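You operate a simulated robot arm through the tools that you are given. There is no shell and no other tool.

You run a simulated two-armed robot. Do the job below in one go: nothing can be reset, and whatever is moved stays where it is left.

TASK
Wind the green torque spanner down to 20 NM and put it away in the lower drawer.
Fine: drawer shut again.
Where things are to end (x, y in the base frame): green torque spanner within 60 mm of [460, -760].

Only the result counts: the job must be done as asked and must still hold three seconds after the hand-in. Knocking over, shifting, dropping, spilling or breaking anything else fails it.

THE ROBOT
Two 7-joint arms with two-finger grippers on one trunk that stands fixed in place. Base frame: the origin is at the foot of the trunk, x ahead of it, y to its left, z up. Lengths are in mm, angles in rad, forces in N, time in s.
The left shoulder is at [50, 216, 1246], the right one opposite. With the tool pointing down near the work surface each hand reaches from about 240 to 780 mm from the base axis, measured 20 degrees to its own side. Payload 3.18 kg a hand.
The TCP of each hand is the grasp point between the finger pads, 30 mm short of the fingertips. In the tool frame z runs along the fingers and y along their closing line. Largest opening 144 mm; the body of the gripper starts 103 mm behind the TCP.
Orientation is that of the tool frame in the base frame, as a unit quaternion [w, x, y, z]. With the fingers straight down and closing along the base's y, the tool's x points along the base's -x, its y along +y and its z along -z.

THE INTERFACE
- The arms move only by the tool servo_tool. It takes "left_increments", "right_increments" or both (then of equal length, played together; a hand with none holds still); each is a list of rows, each a list of 3 entries, a list of its own where there are three numbers: the opening, from 0 (shut) to 1 (fully open), then the shift along the base's x, y, z in units of 20 mm (1.0 is 20 mm), then the turn, a rotation vector about the base's x, y, z in units of 8 degrees (1.0 is 8 degrees). In form: [[grip, [tx, ty, tz], [wx, wy, wz]], ...]. A call has 1 to 20 rows; each row shifts and turns the commanded pose from where the row before left it. A call with a number of a shift or a turn outside -1 to 1 is refused whole. Each row takes 0.2 s and may step no farther than 50 mm and 0.15 rad from the row before; otherwise, or with a gripper value out of range, the whole call is refused. Where a pose cannot be reached the arm comes as near as it can. A force on the tool above 90 N (or 10 N above the force at the start of the call, whichever is more), or a blocked arm, ends the call early, and 0.2 s more pass. Each finger halts on what it meets, pressing with about 25 N; the grip force reading is that of the motor and also rises with nothing between the fingers. The clock runs only during rows and for 0.2 s after the last one: add rows that do not move to give the fingers time. It gives the time, the measured TCP pose, the force on the tool (base axes), the opening and the grip force at its end, in the units of the frame above (readings bear some noise), with the torque about the TCP (base axes, N m) and any sound that the robot's microphone picked up.
- Cameras (640 x 400 px; columns grow to the right, rows downward): "scene" is now at [112.9, -63.2, 1449.9]; the picture's right is [-0.63, -0.78, 0.00], its down [-0.41, 0.33, -0.85] and it looks along [0.66, -0.54, -0.53] (base axes); focal length 239 px, centre (320, 200). "left" rides on the left gripper at [76, -16, -143] in its tool frame; the picture's right is [0.21, 0.98, 0.00], its down [-0.84, 0.18, -0.51] and it looks along [-0.50, 0.11, 0.86] (tool axes); focal length 218 px, centre (320, 200). "right" rides on the right gripper at [76, 16, -143] in its tool frame; the picture's right is [-0.21, 0.98, 0.00], its down [-0.84, -0.18, -0.51] and it looks along [-0.50, -0.11, 0.86] (tool axes); focal length 218 px, centre (320, 200). There is no depth. A picture from a camera that has moved, and an enlarged one, comes with that camera's place and axes in the base frame and with its lens. The place of the scene camera against the robot may be out by one fixed shift of up to 18 mm in any direction.
- grab_frame(camera): a new picture of that camera. No time passes.
- raise_lower(by): slides the trunk up (or, below 0, down) by that many mm; the arms and the scene camera ride with it, the base frame stays. It gives what a move gives, with no picture.
- aim_head(pan, tilt): turns the head with the scene camera to pan (to the left, within 1.396 rad either way) and tilt (down, from -0.506 to 1.204), counted from straight ahead of the robot. It gives what a move gives.
- close_up(camera, box): a new picture of the part [left, top, right, bottom] of that camera's present view, enlarged. No time passes.
- hand_in(): hands the job in; it is judged then, once.

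Places have to be worked out from the pictures, the camera data and where the tool is seen. Open the grippers and draw the arms clear of the work before you hand the job in, unless the task says otherwise.

The tools are called after "Emit:" as a command line: name --argument value ..., lists and objects as JSON in quotes. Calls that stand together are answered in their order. servo_tool: Moves the arms, as the interface text tells. Its arguments: {"type":"object","properties":{"left_increments":{"type":"array","items":{"type":"array"}},"right_increments":{"type":"array","items":{"type":"array"}}},"required":[]} The other tools are called the same way: raise_lower (by) slides the trunk up or down; aim_head (pan, tilt) turns the head that bears the scene camera; grab_frame (camera) takes a picture; close_up (camera, box) takes an enlarged picture of a part of a camera's view; hand_in () hands the job in.

At the start:

```text
time_s: 0.0
left_position: [415.9, -60.0, 1251.8]
left_tool_rot: [0.0, -0.001, 1.0, 0.0]
left_contact_force: [-0.2, -0.2, 0.5]
left_ft_torque: [0.02, 0.02, 0.02]
left_gripper_width: 144.3
left_grasp_force: 0.1
right_position: [428.6, -554.3, 1263.3]
right_tool_rot: [-0.001, 0.0, 1.0, 0.0]
right_contact_force: [0.4, 0.0, 0.7]
right_ft_torque: [-0.02, -0.01, 0.0]
right_gripper_width: 143.8
right_grasp_force: 0.2
trunk travel left (down, up): [-325.0, 44.0]
head pan, tilt: [-0.682, 0.557]
```

scene: 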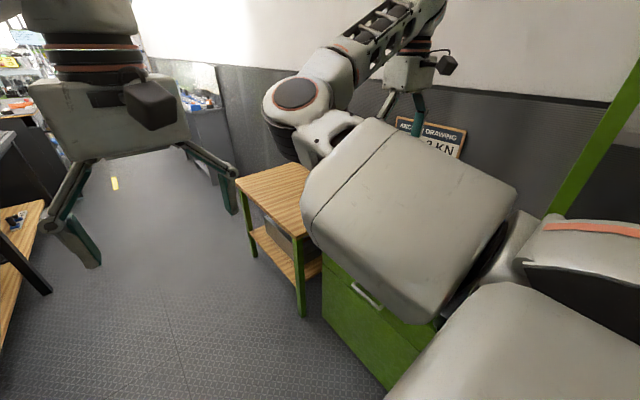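
right: 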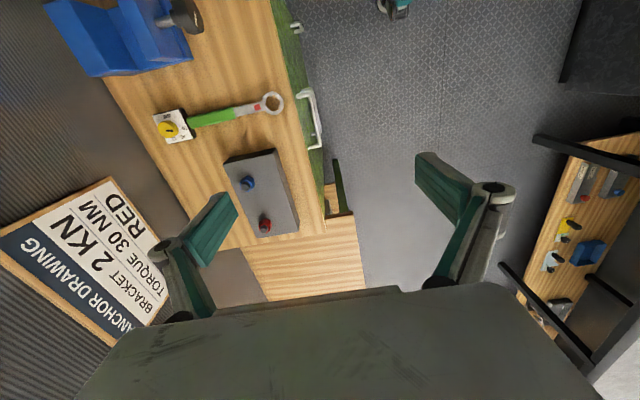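
left: 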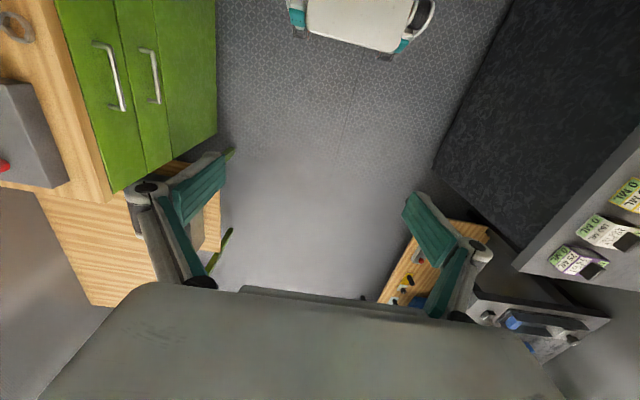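

The right camera shows the green spanner on a workbench with a yellow knob/dial at its end; the left shows two drawers in the green cabinet. I'll take closer looks from both cameras before moving.

Emit:
close_up --camera "right" --box '[140, 60, 340, 260]'

Emit:
close_up --camera "right" --box '[140, 80, 300, 160]'

Emit:
close_up --camera "left" --box '[0, 0, 240, 220]'

Emit:
close_up --camera "scene" --box '[220, 120, 480, 400]'

```text
2.00 times, centred on (240, 160) of right
camera zoom: at [351.6, -538.0, 1404.1], right [0.21, 0.98, 0.0], down [0.84, -0.18, 0.51], along [0.5, -0.11, -0.86], focal length 436 px, centre (480, 280)
```

zoom: 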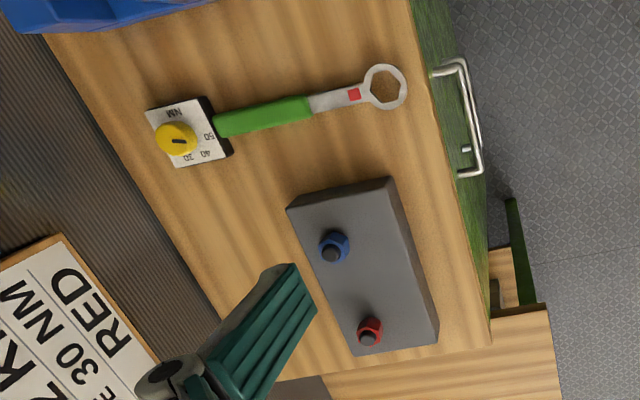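

```text
4.00 times, centred on (220, 120) of right
camera zoom: at [351.6, -538.0, 1404.1], right [0.21, 0.98, 0.0], down [0.84, -0.18, 0.51], along [0.5, -0.11, -0.86], focal length 873 px, centre (720, 520)
```

zoom: 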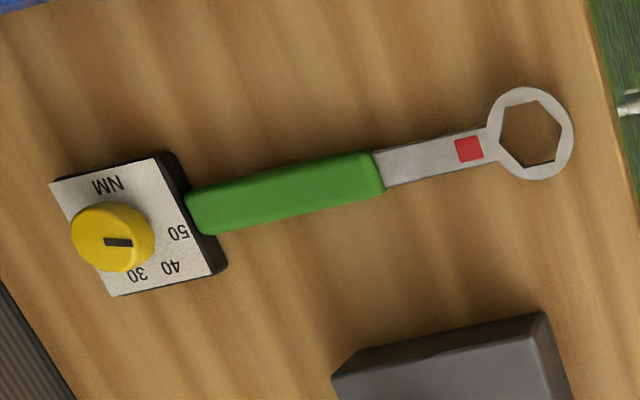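

```text
1.82 times, centred on (120, 110) of left
camera zoom: at [339.0, -76.5, 1393.2], right [-0.21, 0.98, 0.0], down [0.84, 0.18, 0.51], along [0.5, 0.11, -0.86], focal length 397 px, centre (684, 364)
```

zoom: 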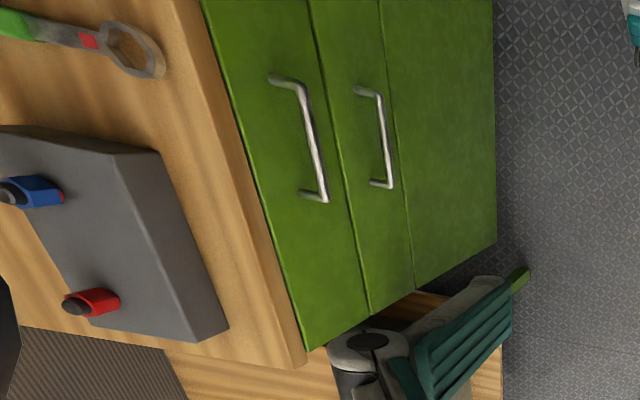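

```text
1.43 times, centred on (350, 260) of scene
camera zoom: at [112.9, -63.2, 1449.9], right [-0.63, -0.78, 0.0], down [-0.41, 0.33, -0.85], along [0.66, -0.54, -0.53], focal length 342 px, centre (277, 114)
```

zoom: 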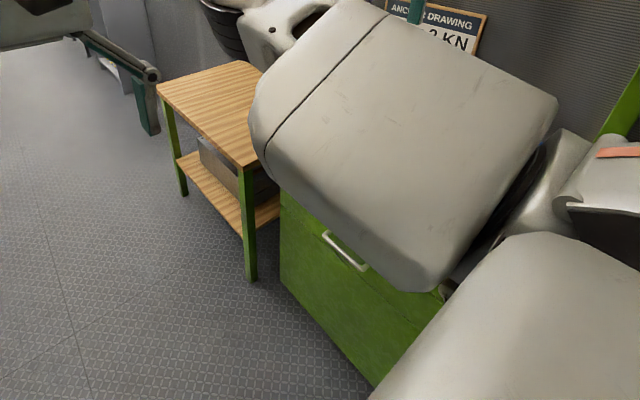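

From triangulating the two hand cameras, the spanner ring is near (392, -655, 868) and the dial box near (390, -893), so the spanner lies along y on the bench. I'll yaw the right hand -90° so its camera looks toward -y and move it above the spanner, high up.

Emit:
servo_tool --right_increments '[[1, [-0.2, -0.6, -0.5], [0, 0, -0.9375]], [1, [-0.2, -0.6, -0.5], [0, 0, -0.9375]], [1, [-0.2, -0.6, -0.5], [0, 0, -0.9375]], [1, [-0.2, -0.6, -0.5], [0, 0, -0.9375]], [1, [-0.2, -0.6, -0.5], [0, 0, -0.9375]], [1, [-0.2, -0.6, -0.5], [0, 0, -0.9375]], [1, [-0.2, -0.6, -0.5], [0, 0, -0.9375]], [1, [-0.2, -0.6, -0.5], [0, 0, -0.9375]], [1, [-0.2, -0.6, -0.5], [0, 0, -0.9375]], [1, [-0.2, -0.6, -0.5], [0, 0, -0.9375]], [1, [-0.2, -0.6, -0.5], [0, 0, -0.9375]], [1, [-0.2, -0.6, -0.5], [0, 0, -0.9375]]]'

```text
time_s: 2.6
left_position: [414.6, -61.1, 1252.5]
left_tool_rot: [0.0, -0.001, 1.0, -0.001]
left_contact_force: [-0.1, 0.4, 1.0]
left_ft_torque: [0.01, 0.01, -0.03]
left_gripper_width: 143.9
left_grasp_force: 0.1
right_position: [381.7, -699.5, 1142.3]
right_tool_rot: [0.0, 0.708, 0.706, 0.001]
right_contact_force: [0.1, -0.3, -0.5]
right_ft_torque: [-0.01, 0.0, -0.01]
right_gripper_width: 143.7
right_grasp_force: 0.1
trunk travel left (down, up): [-325.0, 44.0]
head pan, tilt: [-0.682, 0.557]
```

The hand reached (382, -700, 1142) facing -y. I'll look with the right and scene cameras.

Emit:
grab_frame --camera "right"

Emit:
grab_frame --camera "scene"

Emit:
grab_frame --camera "left"

```text
taken
camera right: at [397.8, -622.7, 1283.9], right [0.98, -0.21, 0.0], down [-0.18, -0.84, 0.51], along [-0.11, -0.5, -0.86], focal length 218 px, centre (320, 200)
```

right: 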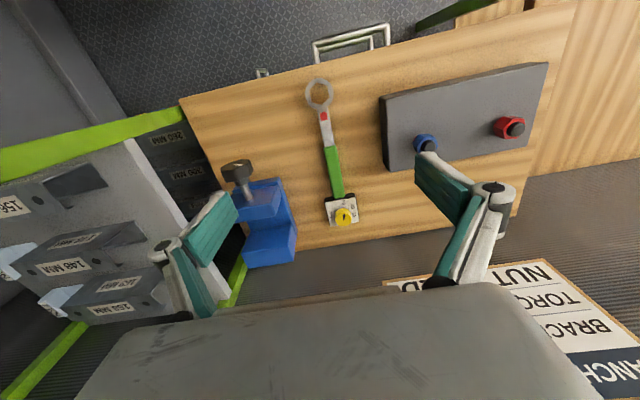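

```text
taken
camera scene: at [112.9, -63.7, 1449.8], right [-0.63, -0.78, 0.0], down [-0.41, 0.33, -0.85], along [0.66, -0.53, -0.53], focal length 239 px, centre (320, 200)
```

scene: 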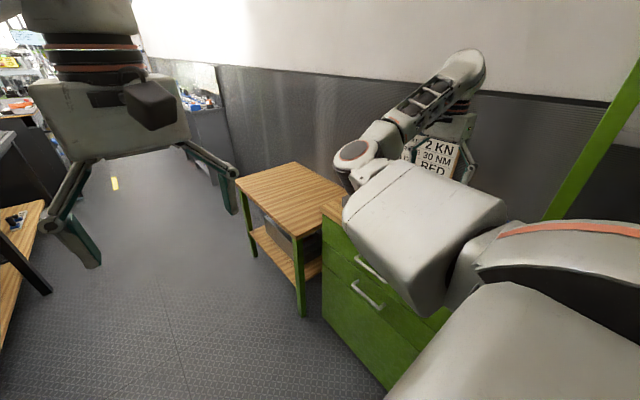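

```text
taken
camera left: at [339.0, -77.0, 1393.2], right [-0.21, 0.98, 0.0], down [0.84, 0.18, 0.51], along [0.5, 0.11, -0.86], focal length 218 px, centre (320, 200)
```

left: 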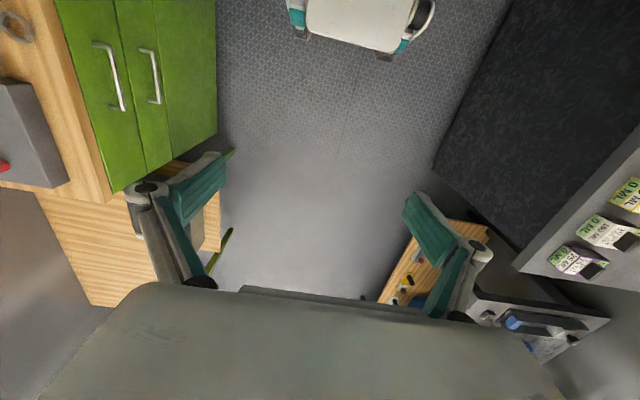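

Emit:
close_up --camera "right" --box '[290, 130, 400, 240]'

Emit:
close_up --camera "right" --box '[310, 190, 374, 230]'

Emit:
close_up --camera "right" --box '[200, 140, 320, 280]'

```text
3.64 times, centred on (345, 185) of right
camera zoom: at [397.8, -622.7, 1283.9], right [0.98, -0.21, 0.0], down [-0.18, -0.84, 0.51], along [-0.11, -0.5, -0.86], focal length 794 px, centre (229, 254)
```

zoom: 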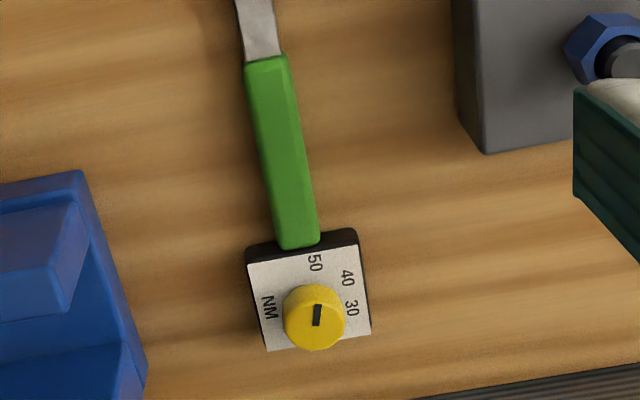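

```text
10.00 times, centred on (342, 210) of right
camera zoom: at [397.8, -622.7, 1283.9], right [0.98, -0.21, 0.0], down [-0.18, -0.84, 0.51], along [-0.11, -0.5, -0.86], focal length 2183 px, centre (100, 100)
```

zoom: 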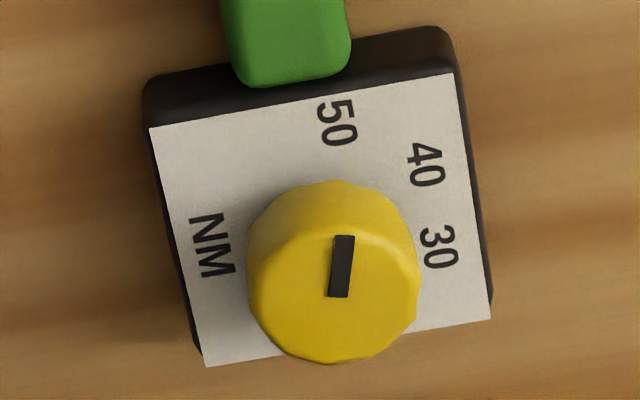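

```text
2.86 times, centred on (260, 210) of right
camera zoom: at [397.8, -622.7, 1283.9], right [0.98, -0.21, 0.0], down [-0.18, -0.84, 0.51], along [-0.11, -0.5, -0.86], focal length 624 px, centre (491, 171)
```

zoom: 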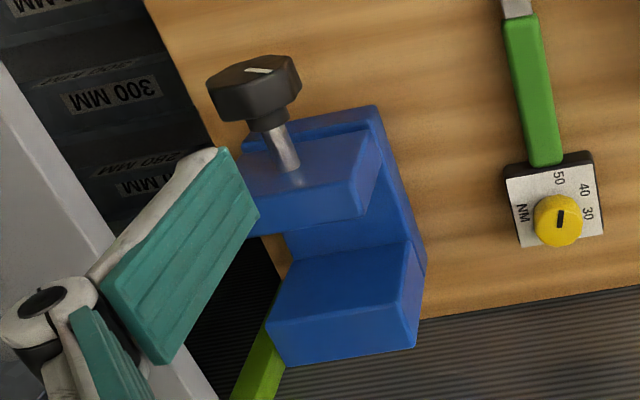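

The dial pointer is at 50; labels decrease clockwise seen from above (50, 40, 30, then 20 hidden behind the knob), so it needs about 150° clockwise. The dial at y≈-893 is near the reach limit, so I'll lower the trunk 100 mm to test what I can reach.

Emit:
raise_lower --by -100

```text
time_s: 3.9
left_position: [413.6, -60.6, 1153.4]
left_tool_rot: [0.002, -0.001, 1.0, -0.001]
left_contact_force: [-0.4, 0.9, 0.3]
left_ft_torque: [0.03, -0.06, 0.01]
left_gripper_width: 144.1
left_grasp_force: 0.1
right_position: [379.0, -697.3, 1042.8]
right_tool_rot: [0.001, 0.708, 0.706, 0.001]
right_contact_force: [-0.5, -0.3, 0.1]
right_ft_torque: [-0.01, -0.01, 0.02]
right_gripper_width: 144.2
right_grasp_force: 0.0
trunk travel left (down, up): [-225.0, 144.0]
head pan, tilt: [-0.682, 0.557]
```

Both arms followed the trunk. I'll move the right hand in -y over the spanner at this safe height (z≈1043) and see how far it reaches.

Emit:
servo_tool --right_increments '[[1, [0.1, -0.9, 0], [0, 0, 0]], [1, [0.1, -0.9, 0], [0, 0, 0]], [1, [0.1, -0.9, 0], [0, 0, 0]], [1, [0.1, -0.9, 0], [0, 0, 0]], [1, [0.1, -0.9, 0], [0, 0, 0]], [1, [0, 0, 0], [0, 0, 0]]]'

Emit:
grab_frame --camera "right"

Emit:
grab_frame --camera "scene"

```text
time_s: 5.3
left_position: [415.2, -60.4, 1150.3]
left_tool_rot: [0.0, -0.001, 1.0, -0.001]
left_contact_force: [-0.4, -0.8, 0.2]
left_ft_torque: [-0.01, -0.01, 0.02]
left_gripper_width: 143.8
left_grasp_force: 0.2
right_position: [390.3, -788.8, 1043.3]
right_tool_rot: [-0.001, 0.707, 0.708, 0.0]
right_contact_force: [0.6, 0.3, 0.4]
right_ft_torque: [-0.03, 0.0, 0.03]
right_gripper_width: 144.0
right_grasp_force: 0.2
trunk travel left (down, up): [-225.0, 144.0]
head pan, tilt: [-0.682, 0.557]
```

```text
taken
camera right: at [406.6, -712.3, 1185.2], right [0.98, -0.21, 0.0], down [-0.18, -0.84, 0.51], along [-0.11, -0.5, -0.86], focal length 218 px, centre (320, 200)
```

right: 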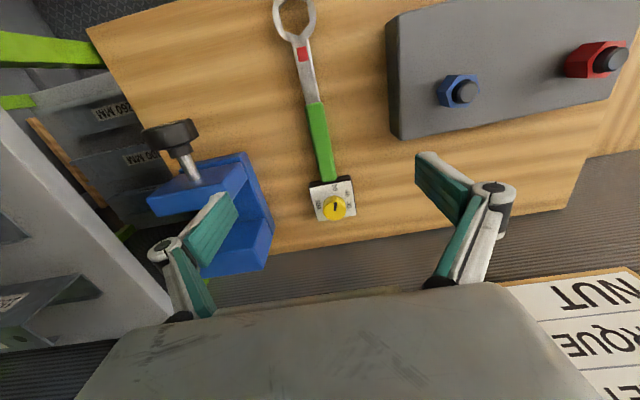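

```text
taken
camera scene: at [149.2, -62.9, 1347.2], right [-0.63, -0.78, 0.0], down [-0.41, 0.33, -0.85], along [0.66, -0.54, -0.53], focal length 239 px, centre (320, 200)
```

scene: 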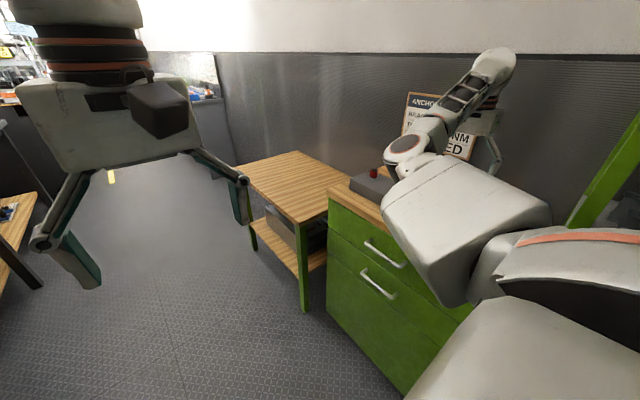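

The hand tracks well at (390, -789, 1043). I'll zoom in on the dial and the spanner from here.

Emit:
close_up --camera "right" --box '[300, 170, 372, 230]'

Emit:
close_up --camera "right" --box '[240, 80, 420, 240]'

Emit:
close_up --camera "scene" --box '[300, 150, 500, 350]'

```text
6.67 times, centred on (336, 200) of right
camera zoom: at [406.6, -712.3, 1185.2], right [0.98, -0.21, 0.0], down [-0.18, -0.84, 0.51], along [-0.11, -0.5, -0.86], focal length 1455 px, centre (213, 200)
```

zoom: 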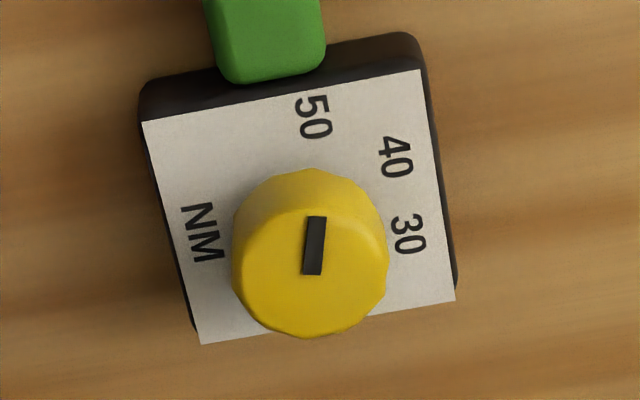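

```text
2.50 times, centred on (330, 160) of right
camera zoom: at [406.6, -712.3, 1185.2], right [0.98, -0.21, 0.0], down [-0.18, -0.84, 0.51], along [-0.11, -0.5, -0.86], focal length 546 px, centre (295, 300)
```

zoom: 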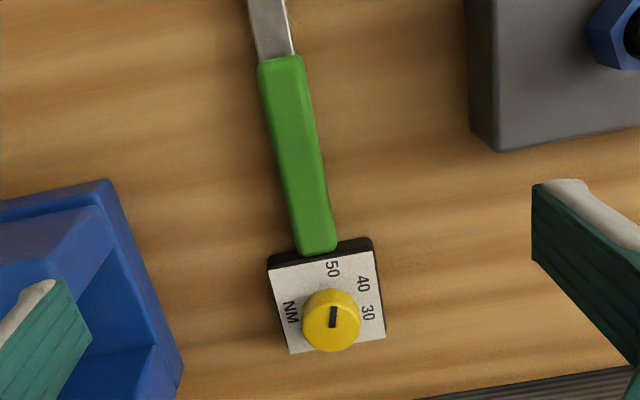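

```text
2.00 times, centred on (400, 250) of scene
camera zoom: at [149.2, -62.9, 1347.2], right [-0.63, -0.78, 0.0], down [-0.41, 0.33, -0.85], along [0.66, -0.54, -0.53], focal length 479 px, centre (160, 100)
```

zoom: 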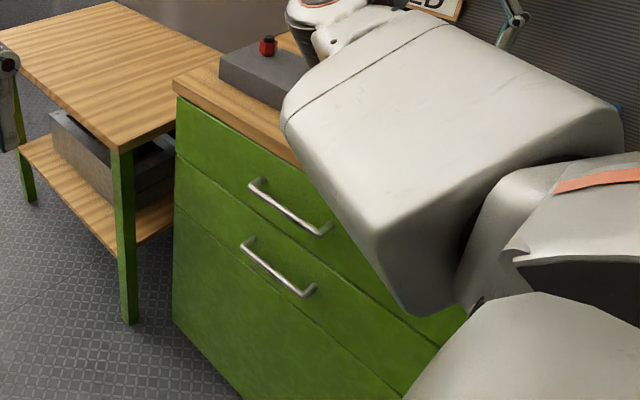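

The plate is square and axis-aligned: dial centre ≈(389, -892), green handle y≈-748…-864, and the wall is just behind at y≈-945, so the knob can't be fully turned in place. I'll open the lower drawer first, so I back the right hand out toward +y at safe height (and shift the left hand aside) to view the drawer fronts.

Emit:
servo_tool --right_increments '[[1, [0.2, 1, 0], [0, 0, 0]], [1, [0.2, 1, 0], [0, 0, 0]], [1, [0.2, 1, 0], [0, 0, 0]], [1, [0.2, 1, 0], [0, 0, 0]], [1, [0.2, 1, 0], [0, 0, 0]], [1, [0.2, 1, 0], [0, 0, 0]], [1, [0.2, 1, 0], [0, 0, 0]], [1, [0.2, 1, 0], [0, 0, 0]], [1, [0.2, 1, 0], [0, 0, 0]], [1, [0.2, 1, 0], [0, 0, 0]], [1, [0.2, 1, 0], [0, 0, 0]], [1, [0.2, 1, 0], [0, 0, 0]], [1, [0.2, 1, 0], [0, 0, 0]], [1, [0.2, 1, 0], [0, 0, 0]], [1, [0.2, 1, 0], [0, 0, 0]], [1, [0.2, 1, 0], [0, 0, 0]], [1, [0.2, 1, 0], [0, 0, 0]], [1, [0.2, 1, 0], [0, 0, 0]]]' --left_increments '[[1, [0, 0.5, 0], [0, 0, 0]], [1, [0, 0.5, 0], [0, 0, 0]], [1, [0, 0.5, 0], [0, 0, 0]], [1, [0, 0.5, 0], [0, 0, 0]], [1, [0, 0.5, 0], [0, 0, 0]], [1, [0, 0.5, 0], [0, 0, 0]], [1, [0, 0.5, 0], [0, 0, 0]], [1, [0, 0.5, 0], [0, 0, 0]], [1, [0, 0.5, 0], [0, 0, 0]], [1, [0, 0.5, 0], [0, 0, 0]], [1, [0, 0.5, 0], [0, 0, 0]], [1, [0, 0.5, 0], [0, 0, 0]], [1, [0, 0, 0], [0, 0, 0]], [1, [0, 0, 0], [0, 0, 0]], [1, [0, 0, 0], [0, 0, 0]], [1, [0, 0, 0], [0, 0, 0]], [1, [0, 0, 0], [0, 0, 0]], [1, [0, 0, 0], [0, 0, 0]]]'

Emit:
grab_frame --camera "right"

Emit:
grab_frame --camera "scene"

Emit:
grab_frame --camera "left"

```text
time_s: 9.3
left_position: [415.2, 59.9, 1150.4]
left_tool_rot: [0.0, 0.0, 1.0, -0.001]
left_contact_force: [0.0, -0.7, -0.6]
left_ft_torque: [-0.01, -0.01, 0.0]
left_gripper_width: 144.0
left_grasp_force: 0.0
right_position: [434.2, -514.1, 1044.0]
right_tool_rot: [0.0, 0.754, 0.657, -0.002]
right_contact_force: [0.6, -0.2, 0.7]
right_ft_torque: [0.0, 0.01, -0.03]
right_gripper_width: 144.0
right_grasp_force: 0.0
right hand out of reach, approached as far as the arm can: row 17, 18
trunk travel left (down, up): [-225.0, 144.0]
head pan, tilt: [-0.682, 0.557]
stopped in row 18 (right hand): the arm was blocked; the commanded pose is now the measured one
```

```text
taken
camera right: at [461.8, -439.8, 1184.8], right [0.94, -0.34, 0.0], down [-0.29, -0.81, 0.51], along [-0.18, -0.48, -0.86], focal length 218 px, centre (320, 200)
```

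right: 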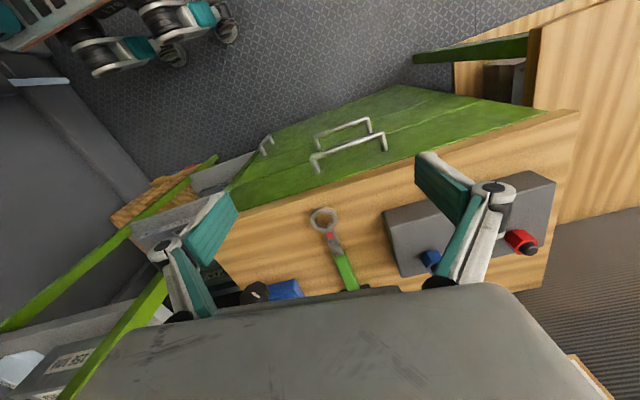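

```text
taken
camera scene: at [149.0, -63.5, 1347.2], right [-0.63, -0.78, 0.0], down [-0.41, 0.33, -0.85], along [0.66, -0.54, -0.53], focal length 239 px, centre (320, 200)
```

scene: 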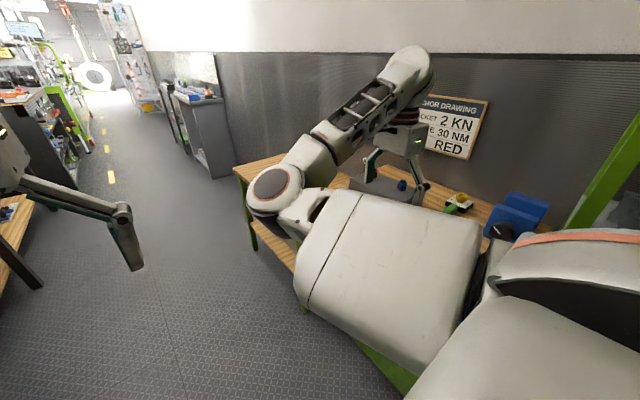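

```text
taken
camera left: at [339.0, 43.2, 1292.9], right [-0.21, 0.98, 0.0], down [0.84, 0.18, 0.51], along [0.5, 0.11, -0.86], focal length 218 px, centre (320, 200)
```

left: 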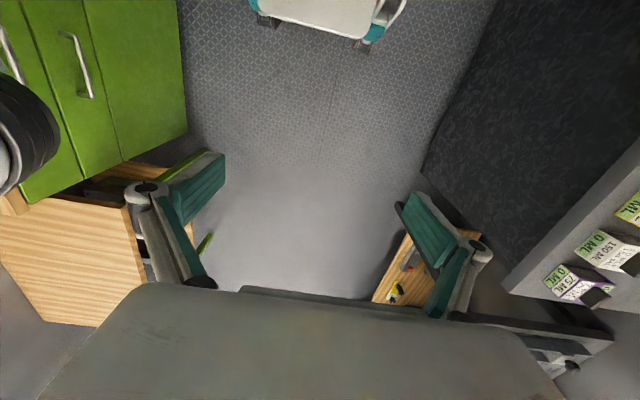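

The hand stopped at y≈-514 due to a wrist limit with yaw -90°, no contact force. I'll yaw back toward nominal while drawing the hand in to (390, -420) to view the cabinet front.

Emit:
servo_tool --right_increments '[[1, [-0.2, 0.3, 0], [0, 0, 0.9]], [1, [-0.2, 0.3, 0], [0, 0, 0.9]], [1, [-0.2, 0.4, 0], [0, 0, 0.9]], [1, [-0.2, 0.4, 0], [0, 0, 0.9]], [1, [-0.2, 0.4, 0], [0, 0, 0.9]], [1, [-0.2, 0.4, 0], [0, 0, 0.9]], [1, [-0.2, 0.5, 0], [0, 0, 0.9]], [1, [-0.2, 0.5, 0], [0, 0, 0.9]], [1, [-0.2, 0.5, 0], [0, 0, 0.9]], [1, [-0.2, 0.5, 0], [0, 0, 0.9]], [1, [-0.2, 0.5, 0], [0, 0, 0.9]], [1, [0, 0, 0], [0, 0, 0]]]'

Emit:
grab_frame --camera "right"

Emit:
grab_frame --camera "scene"

```text
time_s: 11.0
left_position: [415.1, 59.4, 1151.4]
left_tool_rot: [-0.001, -0.001, 1.0, -0.001]
left_contact_force: [0.1, -0.2, -0.6]
left_ft_torque: [0.02, -0.02, -0.02]
left_gripper_width: 144.1
left_grasp_force: 0.0
right_position: [381.3, -506.9, 1044.1]
right_tool_rot: [0.0, 0.463, 0.886, 0.003]
right_contact_force: [0.6, -0.2, -0.8]
right_ft_torque: [0.01, 0.0, -0.02]
right_gripper_width: 144.1
right_grasp_force: 0.1
right hand out of reach, approached as far as the arm can: row 7, 8
trunk travel left (down, up): [-225.0, 144.0]
head pan, tilt: [-0.682, 0.557]
stopped in row 8 (right hand): the arm was blocked; the commanded pose is now the measured one
```

```text
taken
camera right: at [350.2, -435.4, 1185.5], right [0.92, 0.39, 0.0], down [0.33, -0.8, 0.51], along [0.2, -0.46, -0.86], focal length 218 px, centre (320, 200)
```

right: 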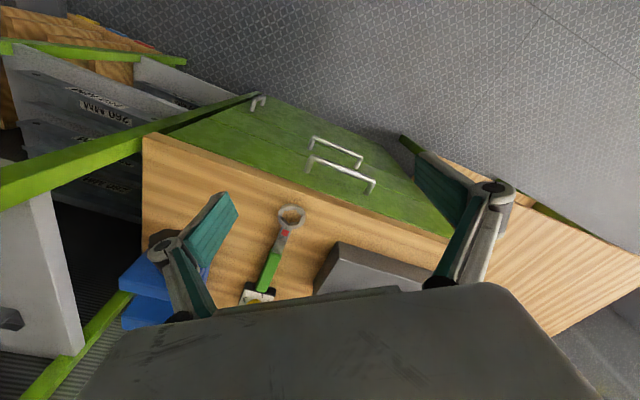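

```text
taken
camera scene: at [149.0, -63.2, 1347.2], right [-0.63, -0.78, 0.0], down [-0.41, 0.33, -0.85], along [0.66, -0.54, -0.53], focal length 239 px, centre (320, 200)
```

scene: 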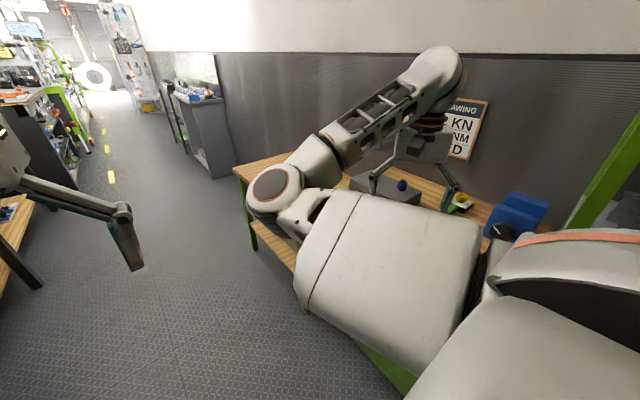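

The arm is blocked again around y≈-507 with no tool force, likely a joint limit from the folded elbow. I'll raise the hand 100 mm and yaw the rest back to nominal, then look at the configuration.

Emit:
servo_tool --right_increments '[[1, [0, 0, 1], [0, 0, 0]], [1, [0.3, 0, 1], [0, 0, 0.5]], [1, [0.3, 0, 1], [0, 0, 0.8]], [1, [0.3, 0, 1], [0, 0, 0.8]], [1, [0.3, 0, 1], [0, 0, 0.8]], [1, [0.3, 0, 0.5], [0, 0, 0.8]], [1, [0.3, 0, 0.5], [0, 0, 0.8]], [1, [0.3, 0, 0], [0, 0, 0.8]], [1, [0.3, 0, 0], [0, 0, 0.8]], [1, [0, 0, 0], [0, 0, 0.8]], [1, [0, 0, 0], [0, 0, 0]]]'

Emit:
grab_frame --camera "scene"

```text
time_s: 12.4
left_position: [414.4, 59.0, 1150.0]
left_tool_rot: [0.0, -0.001, 1.0, -0.001]
left_contact_force: [-0.1, 0.2, 0.8]
left_ft_torque: [-0.02, 0.02, -0.03]
left_gripper_width: 143.9
left_grasp_force: 0.0
right_position: [389.8, -529.1, 1184.1]
right_tool_rot: [0.018, 0.272, 0.96, -0.061]
right_contact_force: [0.0, 0.2, 0.8]
right_ft_torque: [0.01, 0.0, -0.03]
right_gripper_width: 143.8
right_grasp_force: 0.0
trunk travel left (down, up): [-225.0, 144.0]
head pan, tilt: [-0.682, 0.557]
stopped in row 7 (right hand): the arm was blocked; the commanded pose is now the measured one
```

```text
taken
camera scene: at [149.5, -63.7, 1347.0], right [-0.63, -0.78, 0.0], down [-0.41, 0.33, -0.85], along [0.66, -0.53, -0.53], focal length 239 px, centre (320, 200)
```

scene: 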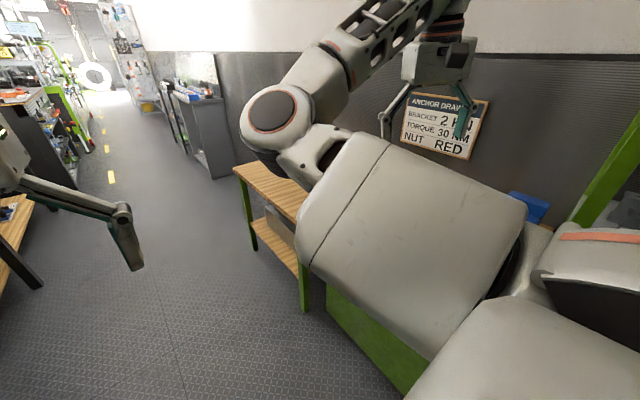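

The arm blocked again with slight tilt error while yawing; I need to see the whole arm to understand what limits it, so I turn the head further right.

Emit:
aim_head --pan -1.1 --tilt 0.5

Emit:
grab_frame --camera "scene"

Emit:
grab_frame --camera "right"

```text
time_s: 13.3
left_position: [414.6, 59.6, 1151.0]
left_tool_rot: [-0.001, -0.002, 1.0, -0.001]
left_contact_force: [0.0, -0.1, 0.3]
left_ft_torque: [0.0, 0.02, -0.03]
left_gripper_width: 144.1
left_grasp_force: 0.2
right_position: [390.4, -528.6, 1186.4]
right_tool_rot: [0.02, 0.271, 0.96, -0.062]
right_contact_force: [-1.1, 0.1, 1.2]
right_ft_torque: [-0.03, 0.02, -0.01]
right_gripper_width: 144.1
right_grasp_force: 0.0
trunk travel left (down, up): [-225.0, 144.0]
head pan, tilt: [-1.1, 0.499]
```

```text
taken
camera scene: at [121.0, -87.7, 1352.4], right [-0.89, -0.45, 0.0], down [-0.22, 0.43, -0.88], along [0.4, -0.78, -0.48], focal length 239 px, centre (320, 200)
```

scene: 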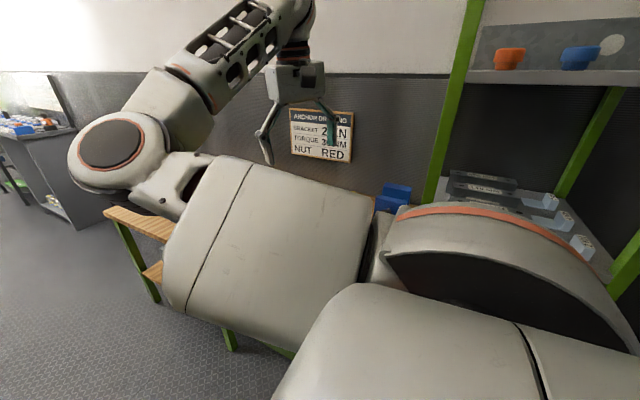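

```text
taken
camera right: at [332.8, -457.0, 1318.9], right [0.69, 0.72, -0.09], down [0.62, -0.53, 0.58], along [0.37, -0.46, -0.81], focal length 218 px, centre (320, 200)
```

right: 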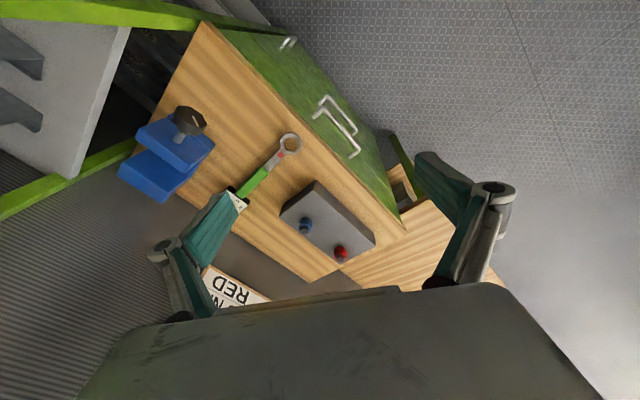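

The elbow is stretched forward with the forearm folded back. I'll go back to the original relative pose (428, -554, 1163, nominal yaw), correcting the small tilt, to recover a good configuration.

Emit:
servo_tool --right_increments '[[1, [0.38, -0.25, -0.23], [0.18, 0.06, 0.0]], [1, [0.38, -0.25, -0.23], [0.18, 0.06, 0.5]], [1, [0.38, -0.25, -0.23], [0.18, 0.06, 0.85]], [1, [0.38, -0.25, -0.23], [0.18, 0.06, 0.85]], [1, [0.38, -0.25, -0.23], [0.18, 0.06, 0.85]], [1, [0, 0, 0], [0, 0, 0.85]], [1, [0, 0, 0], [0, 0, 0]]]'

Emit:
grab_frame --camera "scene"

```text
time_s: 14.9
left_position: [414.5, 60.7, 1150.6]
left_tool_rot: [-0.001, 0.0, 1.0, -0.001]
left_contact_force: [0.5, -0.1, 0.0]
left_ft_torque: [-0.02, 0.0, -0.01]
left_gripper_width: 144.2
left_grasp_force: 0.2
right_position: [425.4, -559.0, 1159.6]
right_tool_rot: [-0.02, 0.01, 1.0, -0.013]
right_contact_force: [-0.4, 0.2, 0.7]
right_ft_torque: [0.04, -0.01, -0.01]
right_gripper_width: 143.8
right_grasp_force: 0.1
trunk travel left (down, up): [-225.0, 144.0]
head pan, tilt: [-1.1, 0.499]
```

```text
taken
camera scene: at [120.9, -87.8, 1352.4], right [-0.89, -0.45, 0.0], down [-0.22, 0.43, -0.88], along [0.4, -0.78, -0.48], focal length 239 px, centre (320, 200)
```

scene: 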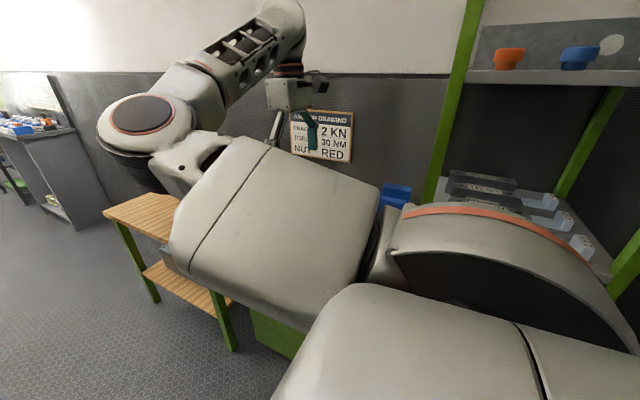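

Recovered nominal orientation at (425, -559, 1160). I'll try moving inward (+y) step by step at nominal yaw to see whether that side is reachable.

Emit:
servo_tool --right_increments '[[1, [0.2, 0.7, 0], [-0.28, 0.0, 0.05]], [1, [0.2, 0.7, 0], [0, 0, 0]], [1, [0.2, 0.7, 0], [0, 0, 0]], [1, [0.2, 0.7, 0], [0, 0, 0]], [1, [0.2, 0.7, 0], [0, 0, 0]], [1, [0.2, 0.7, 0], [0, 0, 0]], [1, [0.2, 0.7, 0], [0, 0, 0]], [1, [0.2, 0.7, 0], [0, 0, 0]], [1, [0.2, 0.7, 0], [0, 0, 0]], [1, [0.2, 0.7, 0], [0, 0, 0]], [1, [0, 0, 0], [0, 0, 0]]]'

Emit:
grab_frame --camera "scene"

Emit:
grab_frame --camera "right"

```text
time_s: 15.9
left_position: [414.6, 58.5, 1150.0]
left_tool_rot: [-0.001, -0.001, 1.0, -0.001]
left_contact_force: [0.0, -0.1, 0.9]
left_ft_torque: [0.02, 0.02, 0.01]
left_gripper_width: 144.0
left_grasp_force: 0.1
right_position: [409.7, -552.1, 1151.8]
right_tool_rot: [-0.011, 0.073, 0.997, -0.002]
right_contact_force: [-0.6, -0.4, -0.2]
right_ft_torque: [0.06, -0.02, 0.01]
right_gripper_width: 143.7
right_grasp_force: 0.1
trunk travel left (down, up): [-225.0, 144.0]
head pan, tilt: [-1.1, 0.499]
stopped in row 5 (right hand): the arm was blocked; the commanded pose is now the measured one
```

```text
taken
camera scene: at [120.9, -87.8, 1352.4], right [-0.89, -0.45, 0.0], down [-0.22, 0.43, -0.88], along [0.4, -0.78, -0.48], focal length 239 px, centre (320, 200)
```

scene: 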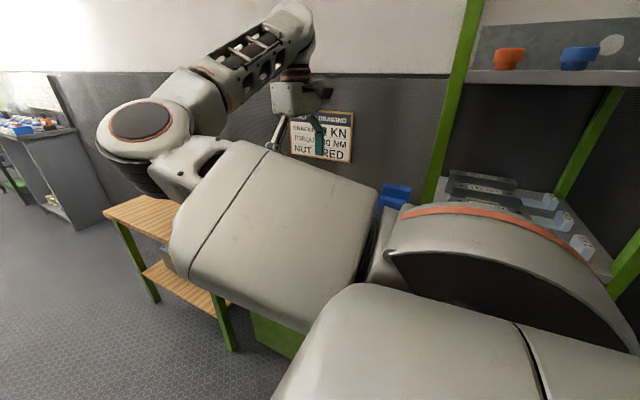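

```text
taken
camera right: at [339.6, -524.9, 1294.5], right [0.35, 0.94, -0.01], down [0.82, -0.3, 0.49], along [0.46, -0.18, -0.87], focal length 218 px, centre (320, 200)
```

right: 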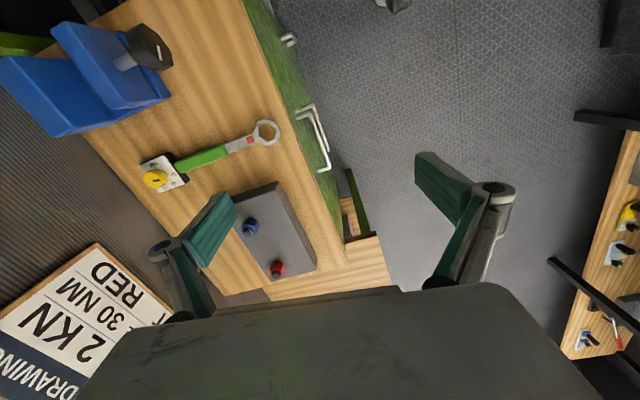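

Blocked again, and the pattern suggests a wrist/elbow limit because the hand is too high relative to the shoulder. I'll raise the trunk back up 100 mm, then lower the hand relative to the shoulder.

Emit:
raise_lower --by 120

Emit:
servo_tool --right_increments '[[1, [0, 0, -1], [0, 0, 0]], [1, [0, 0, -1], [0, 0, 0]], [1, [0, 0, -1], [0, 0, 0]], [1, [0, 0, -1], [0, 0, 0]], [1, [0, 0, -1], [0, 0, 0]], [1, [0, 0, -1], [0, 0, 0]], [1, [0, 0, -1], [0, 0, 0]], [1, [0, 0, -1], [0, 0, 0]], [1, [0, 0, -1], [0, 0, 0]], [1, [0, 0, -1], [0, 0, 0]], [1, [0, 0, -0.5], [0, 0, 0]], [1, [0, 0, 0], [0, 0, 0]]]'

Emit:
grab_frame --camera "scene"

```text
time_s: 17.4
left_position: [415.2, 59.9, 1269.8]
left_tool_rot: [-0.001, -0.002, 1.0, -0.002]
left_contact_force: [0.4, -0.4, 0.3]
left_ft_torque: [0.0, 0.03, -0.01]
left_gripper_width: 144.1
left_grasp_force: 0.1
right_position: [411.1, -551.6, 1271.0]
right_tool_rot: [-0.01, 0.07, 0.997, -0.002]
right_contact_force: [-0.6, 0.0, 0.4]
right_ft_torque: [0.0, 0.02, 0.02]
right_gripper_width: 144.1
right_grasp_force: 0.0
trunk travel left (down, up): [-345.0, 24.0]
head pan, tilt: [-1.1, 0.499]
```

```text
time_s: 20.0
left_position: [414.8, 59.7, 1270.6]
left_tool_rot: [0.0, -0.001, 1.0, 0.0]
left_contact_force: [0.3, -0.7, -0.7]
left_ft_torque: [-0.01, 0.0, -0.02]
left_gripper_width: 144.0
left_grasp_force: 0.1
right_position: [410.9, -555.8, 1068.3]
right_tool_rot: [0.001, 0.078, 0.997, 0.0]
right_contact_force: [0.0, -0.1, 0.9]
right_ft_torque: [0.05, -0.02, 0.0]
right_gripper_width: 143.7
right_grasp_force: 0.0
trunk travel left (down, up): [-345.0, 24.0]
head pan, tilt: [-1.1, 0.499]
```

```text
taken
camera scene: at [84.0, -87.8, 1475.1], right [-0.89, -0.45, 0.0], down [-0.22, 0.43, -0.88], along [0.4, -0.78, -0.48], focal length 239 px, centre (320, 200)
```

scene: 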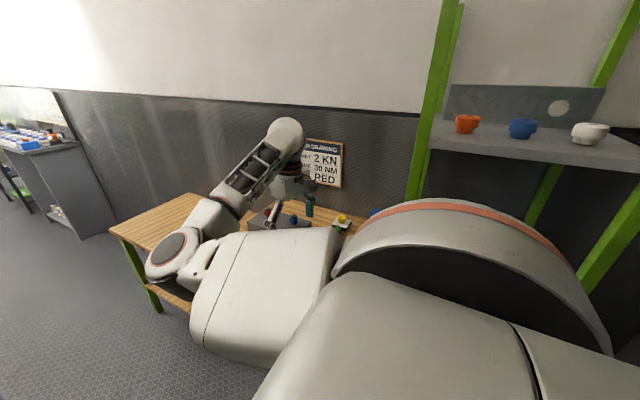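

Now the hand is ~200 mm below the shoulder and the arm moved freely. I'll move inward (+y) and correct the yaw.

Emit:
servo_tool --right_increments '[[1, [0.2, 0.7, 0], [0, 0, 0.5]], [1, [0.2, 0.7, 0], [0, 0, 0.6]], [1, [0.2, 0.7, 0], [0, 0, 0]], [1, [0.2, 0.7, 0], [0, 0, 0]], [1, [0.2, 0.7, 0], [0, 0, 0]], [1, [0.2, 0.7, 0], [0, 0, 0]], [1, [0.2, 0.7, 0], [0, 0, 0]], [1, [0.2, 0.7, 0], [0, 0, 0]], [1, [0.2, 0.7, 0], [0, 0, 0]], [1, [0.2, 0.7, 0], [0, 0, 0]], [1, [0, 0, 0], [0, 0, 0]]]'

Emit:
grab_frame --camera "scene"

Emit:
grab_frame --camera "right"

```text
time_s: 21.0
left_position: [413.9, 57.7, 1270.3]
left_tool_rot: [0.0, -0.001, 1.0, -0.001]
left_contact_force: [-0.8, 0.3, -0.1]
left_ft_torque: [-0.01, -0.02, 0.0]
left_gripper_width: 144.2
left_grasp_force: 0.1
right_position: [395.2, -560.6, 1083.0]
right_tool_rot: [0.006, 0.07, 0.997, -0.019]
right_contact_force: [0.7, -0.7, -0.9]
right_ft_torque: [0.02, 0.0, -0.03]
right_gripper_width: 143.9
right_grasp_force: 0.0
trunk travel left (down, up): [-345.0, 24.0]
head pan, tilt: [-1.1, 0.499]
stopped in row 5 (right hand): the arm was blocked; the commanded pose is now the measured one
```

```text
taken
camera scene: at [83.9, -88.1, 1475.1], right [-0.89, -0.45, 0.0], down [-0.22, 0.43, -0.88], along [0.4, -0.78, -0.48], focal length 239 px, centre (320, 200)
```

scene: 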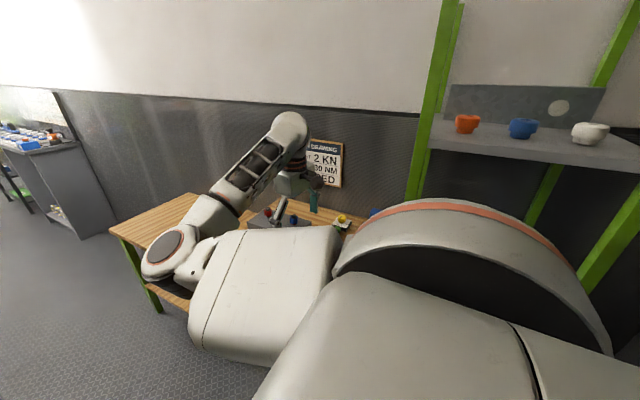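

```text
taken
camera right: at [320.4, -528.1, 1222.8], right [0.34, 0.94, -0.03], down [0.8, -0.28, 0.53], along [0.49, -0.21, -0.85], focal length 218 px, centre (320, 200)
```

right: 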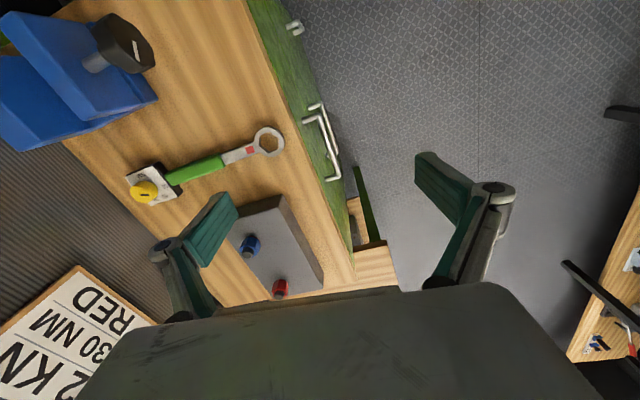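

The right arm moved oddly and the left hand reading also twitched about 2 mm, so the right elbow may be pressing against the left arm. I'll look straight ahead with the head to check.

Emit:
aim_head --pan -0.2 --tilt 0.7

Emit:
grab_frame --camera "scene"

Emit:
grab_frame --camera "left"

```text
time_s: 22.2
left_position: [415.7, 59.8, 1270.3]
left_tool_rot: [0.0, -0.001, 1.0, 0.0]
left_contact_force: [-0.4, -0.4, -0.7]
left_ft_torque: [0.0, 0.01, 0.0]
left_gripper_width: 144.2
left_grasp_force: 0.2
right_position: [395.4, -560.6, 1082.5]
right_tool_rot: [0.006, 0.071, 0.997, -0.021]
right_contact_force: [0.2, -0.1, 0.4]
right_ft_torque: [-0.01, 0.01, 0.0]
right_gripper_width: 143.9
right_grasp_force: 0.0
trunk travel left (down, up): [-345.0, 24.0]
head pan, tilt: [-0.201, 0.7]
```

```text
taken
camera scene: at [125.9, -23.6, 1457.4], right [-0.2, -0.98, 0.0], down [-0.63, 0.13, -0.77], along [0.75, -0.15, -0.64], focal length 239 px, centre (320, 200)
```

scene: 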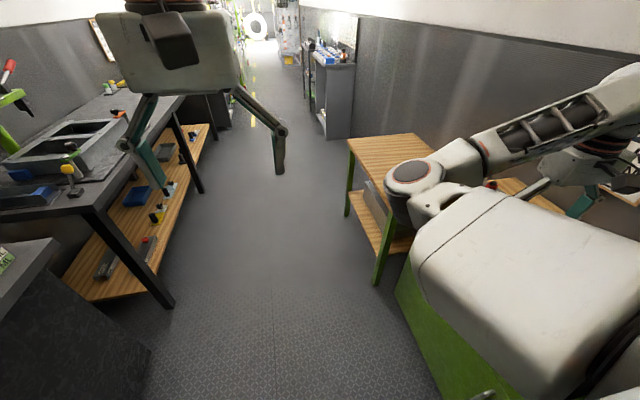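

```text
taken
camera left: at [339.2, 43.7, 1412.9], right [-0.21, 0.98, 0.0], down [0.84, 0.18, 0.51], along [0.5, 0.11, -0.86], focal length 218 px, centre (320, 200)
```

left: 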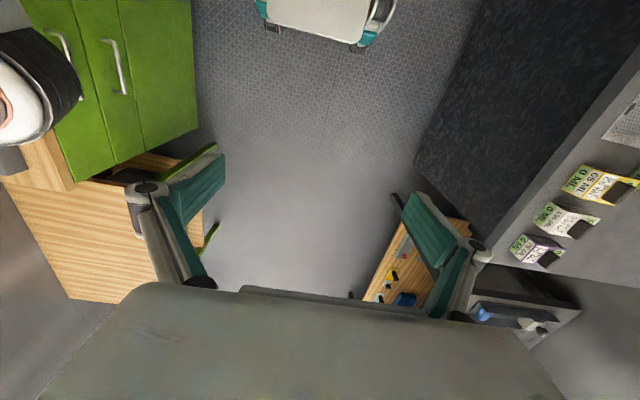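

The arm looks free of contact; it's most likely a wrist joint limit in this elbow-in posture. I'll test moving forward (+x) and down, away from the fold.

Emit:
servo_tool --right_increments '[[1, [0.8, 0, -0.5], [0, 0, 0]], [1, [0.8, 0, -0.5], [0, 0, 0]], [1, [0.8, 0, -0.5], [0, 0, 0]], [1, [0.8, 0, -0.5], [0, 0, 0]], [1, [0.8, 0, 0], [0, 0, 0]], [1, [0.8, 0, 0], [0, 0, 0]], [1, [0, 0, 0], [0, 0, 0]]]'

```text
time_s: 23.8
left_position: [414.5, 59.2, 1271.2]
left_tool_rot: [0.001, -0.001, 1.0, -0.001]
left_contact_force: [-1.0, -0.6, -0.4]
left_ft_torque: [-0.02, -0.03, -0.02]
left_gripper_width: 144.0
left_grasp_force: 0.0
right_position: [492.0, -564.4, 1047.0]
right_tool_rot: [0.013, 0.077, 0.997, -0.016]
right_contact_force: [-0.1, -0.4, 0.2]
right_ft_torque: [-0.04, 0.01, -0.02]
right_gripper_width: 143.9
right_grasp_force: 0.1
trunk travel left (down, up): [-345.0, 24.0]
head pan, tilt: [-0.201, 0.7]
```

Forward motion works fine. Now I try +y from here together with correcting the small yaw.

Emit:
servo_tool --right_increments '[[1, [0, 0.6, 0], [0, 0, 0]], [1, [0, 0.6, 0], [0, 0, 0]], [1, [0, 0.6, 0], [0, 0, 0]], [1, [0, 0.6, 0], [0, 0, 0]], [1, [0, 0.6, 0], [0, 0, 0]], [1, [0, 0.6, 0], [0, 0, 0]], [1, [0, 0.6, 0], [0, 0, 0]], [1, [0, 0, 0], [0, 0, 0]]]'

Emit:
grab_frame --camera "scene"

```text
time_s: 24.9
left_position: [414.6, 60.4, 1269.7]
left_tool_rot: [0.001, -0.002, 1.0, 0.0]
left_contact_force: [0.0, -0.2, -0.5]
left_ft_torque: [-0.02, 0.0, -0.01]
left_gripper_width: 143.8
left_grasp_force: 0.1
right_position: [460.9, -577.2, 1067.5]
right_tool_rot: [0.022, 0.144, 0.989, -0.041]
right_contact_force: [0.2, -0.8, -0.6]
right_ft_torque: [-0.04, 0.0, -0.01]
right_gripper_width: 144.1
right_grasp_force: 0.1
trunk travel left (down, up): [-345.0, 24.0]
head pan, tilt: [-0.201, 0.7]
stopped in row 5 (right hand): the arm was blocked; the commanded pose is now the measured one
```

```text
taken
camera scene: at [125.7, -23.8, 1457.4], right [-0.2, -0.98, 0.0], down [-0.63, 0.13, -0.77], along [0.75, -0.15, -0.64], focal length 239 px, centre (320, 200)
```

scene: 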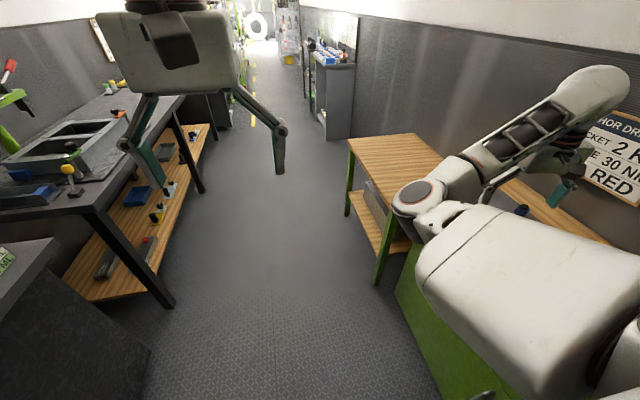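

+y is still limited. I'll look at the left arm's posture for comparison (pan the head left) to understand the arm geometry.

Emit:
aim_head --pan 0.6 --tilt 0.2

Emit:
grab_frame --camera "scene"

Emit:
aim_head --pan -0.9 --tilt 0.3

Emit:
grab_frame --camera "scene"

```text
time_s: 26.1
left_position: [415.3, 59.5, 1269.8]
left_tool_rot: [-0.001, -0.001, 1.0, -0.001]
left_contact_force: [-0.2, 0.4, -0.5]
left_ft_torque: [-0.01, 0.0, 0.0]
left_gripper_width: 144.0
left_grasp_force: 0.0
right_position: [461.7, -578.2, 1066.8]
right_tool_rot: [0.021, 0.143, 0.989, -0.041]
right_contact_force: [-0.8, -0.5, -0.1]
right_ft_torque: [0.0, 0.03, 0.03]
right_gripper_width: 144.1
right_grasp_force: 0.0
trunk travel left (down, up): [-345.0, 24.0]
head pan, tilt: [0.6, 0.201]
```

```text
taken
camera scene: at [119.7, 46.0, 1502.7], right [0.56, -0.83, 0.0], down [-0.17, -0.11, -0.98], along [0.81, 0.55, -0.2], focal length 239 px, centre (320, 200)
```

scene: 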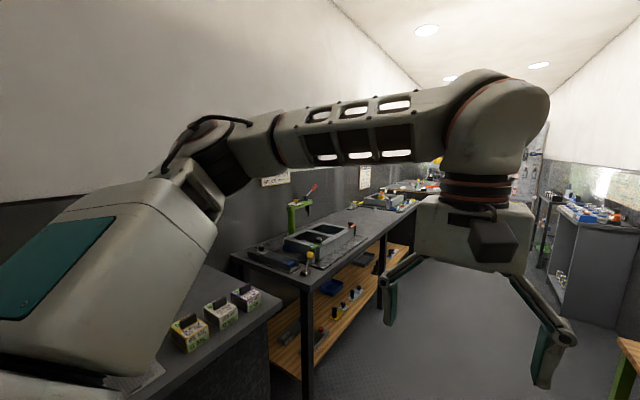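

```text
time_s: 27.7
left_position: [414.0, 59.4, 1271.3]
left_tool_rot: [-0.002, -0.001, 1.0, 0.0]
left_contact_force: [0.5, -0.1, -0.8]
left_ft_torque: [0.02, -0.05, 0.03]
left_gripper_width: 144.2
left_grasp_force: 0.0
right_position: [461.5, -576.5, 1066.5]
right_tool_rot: [0.021, 0.143, 0.989, -0.042]
right_contact_force: [0.7, -0.1, -0.1]
right_ft_torque: [0.0, -0.02, 0.0]
right_gripper_width: 144.1
right_grasp_force: 0.0
trunk travel left (down, up): [-345.0, 24.0]
head pan, tilt: [-0.901, 0.3]
```

```text
taken
camera scene: at [100.8, -79.7, 1493.5], right [-0.78, -0.62, 0.0], down [-0.18, 0.23, -0.96], along [0.59, -0.75, -0.3], focal length 239 px, centre (320, 200)
```

scene: 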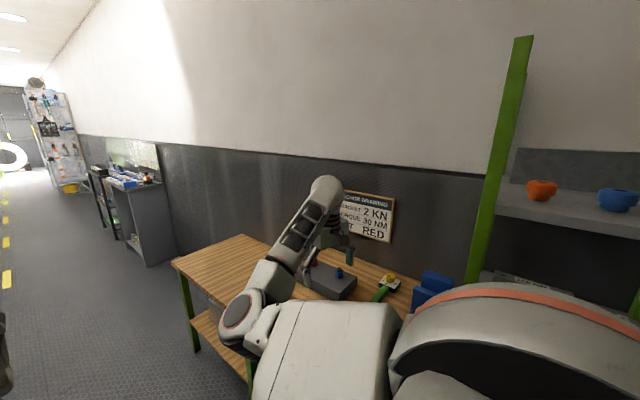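

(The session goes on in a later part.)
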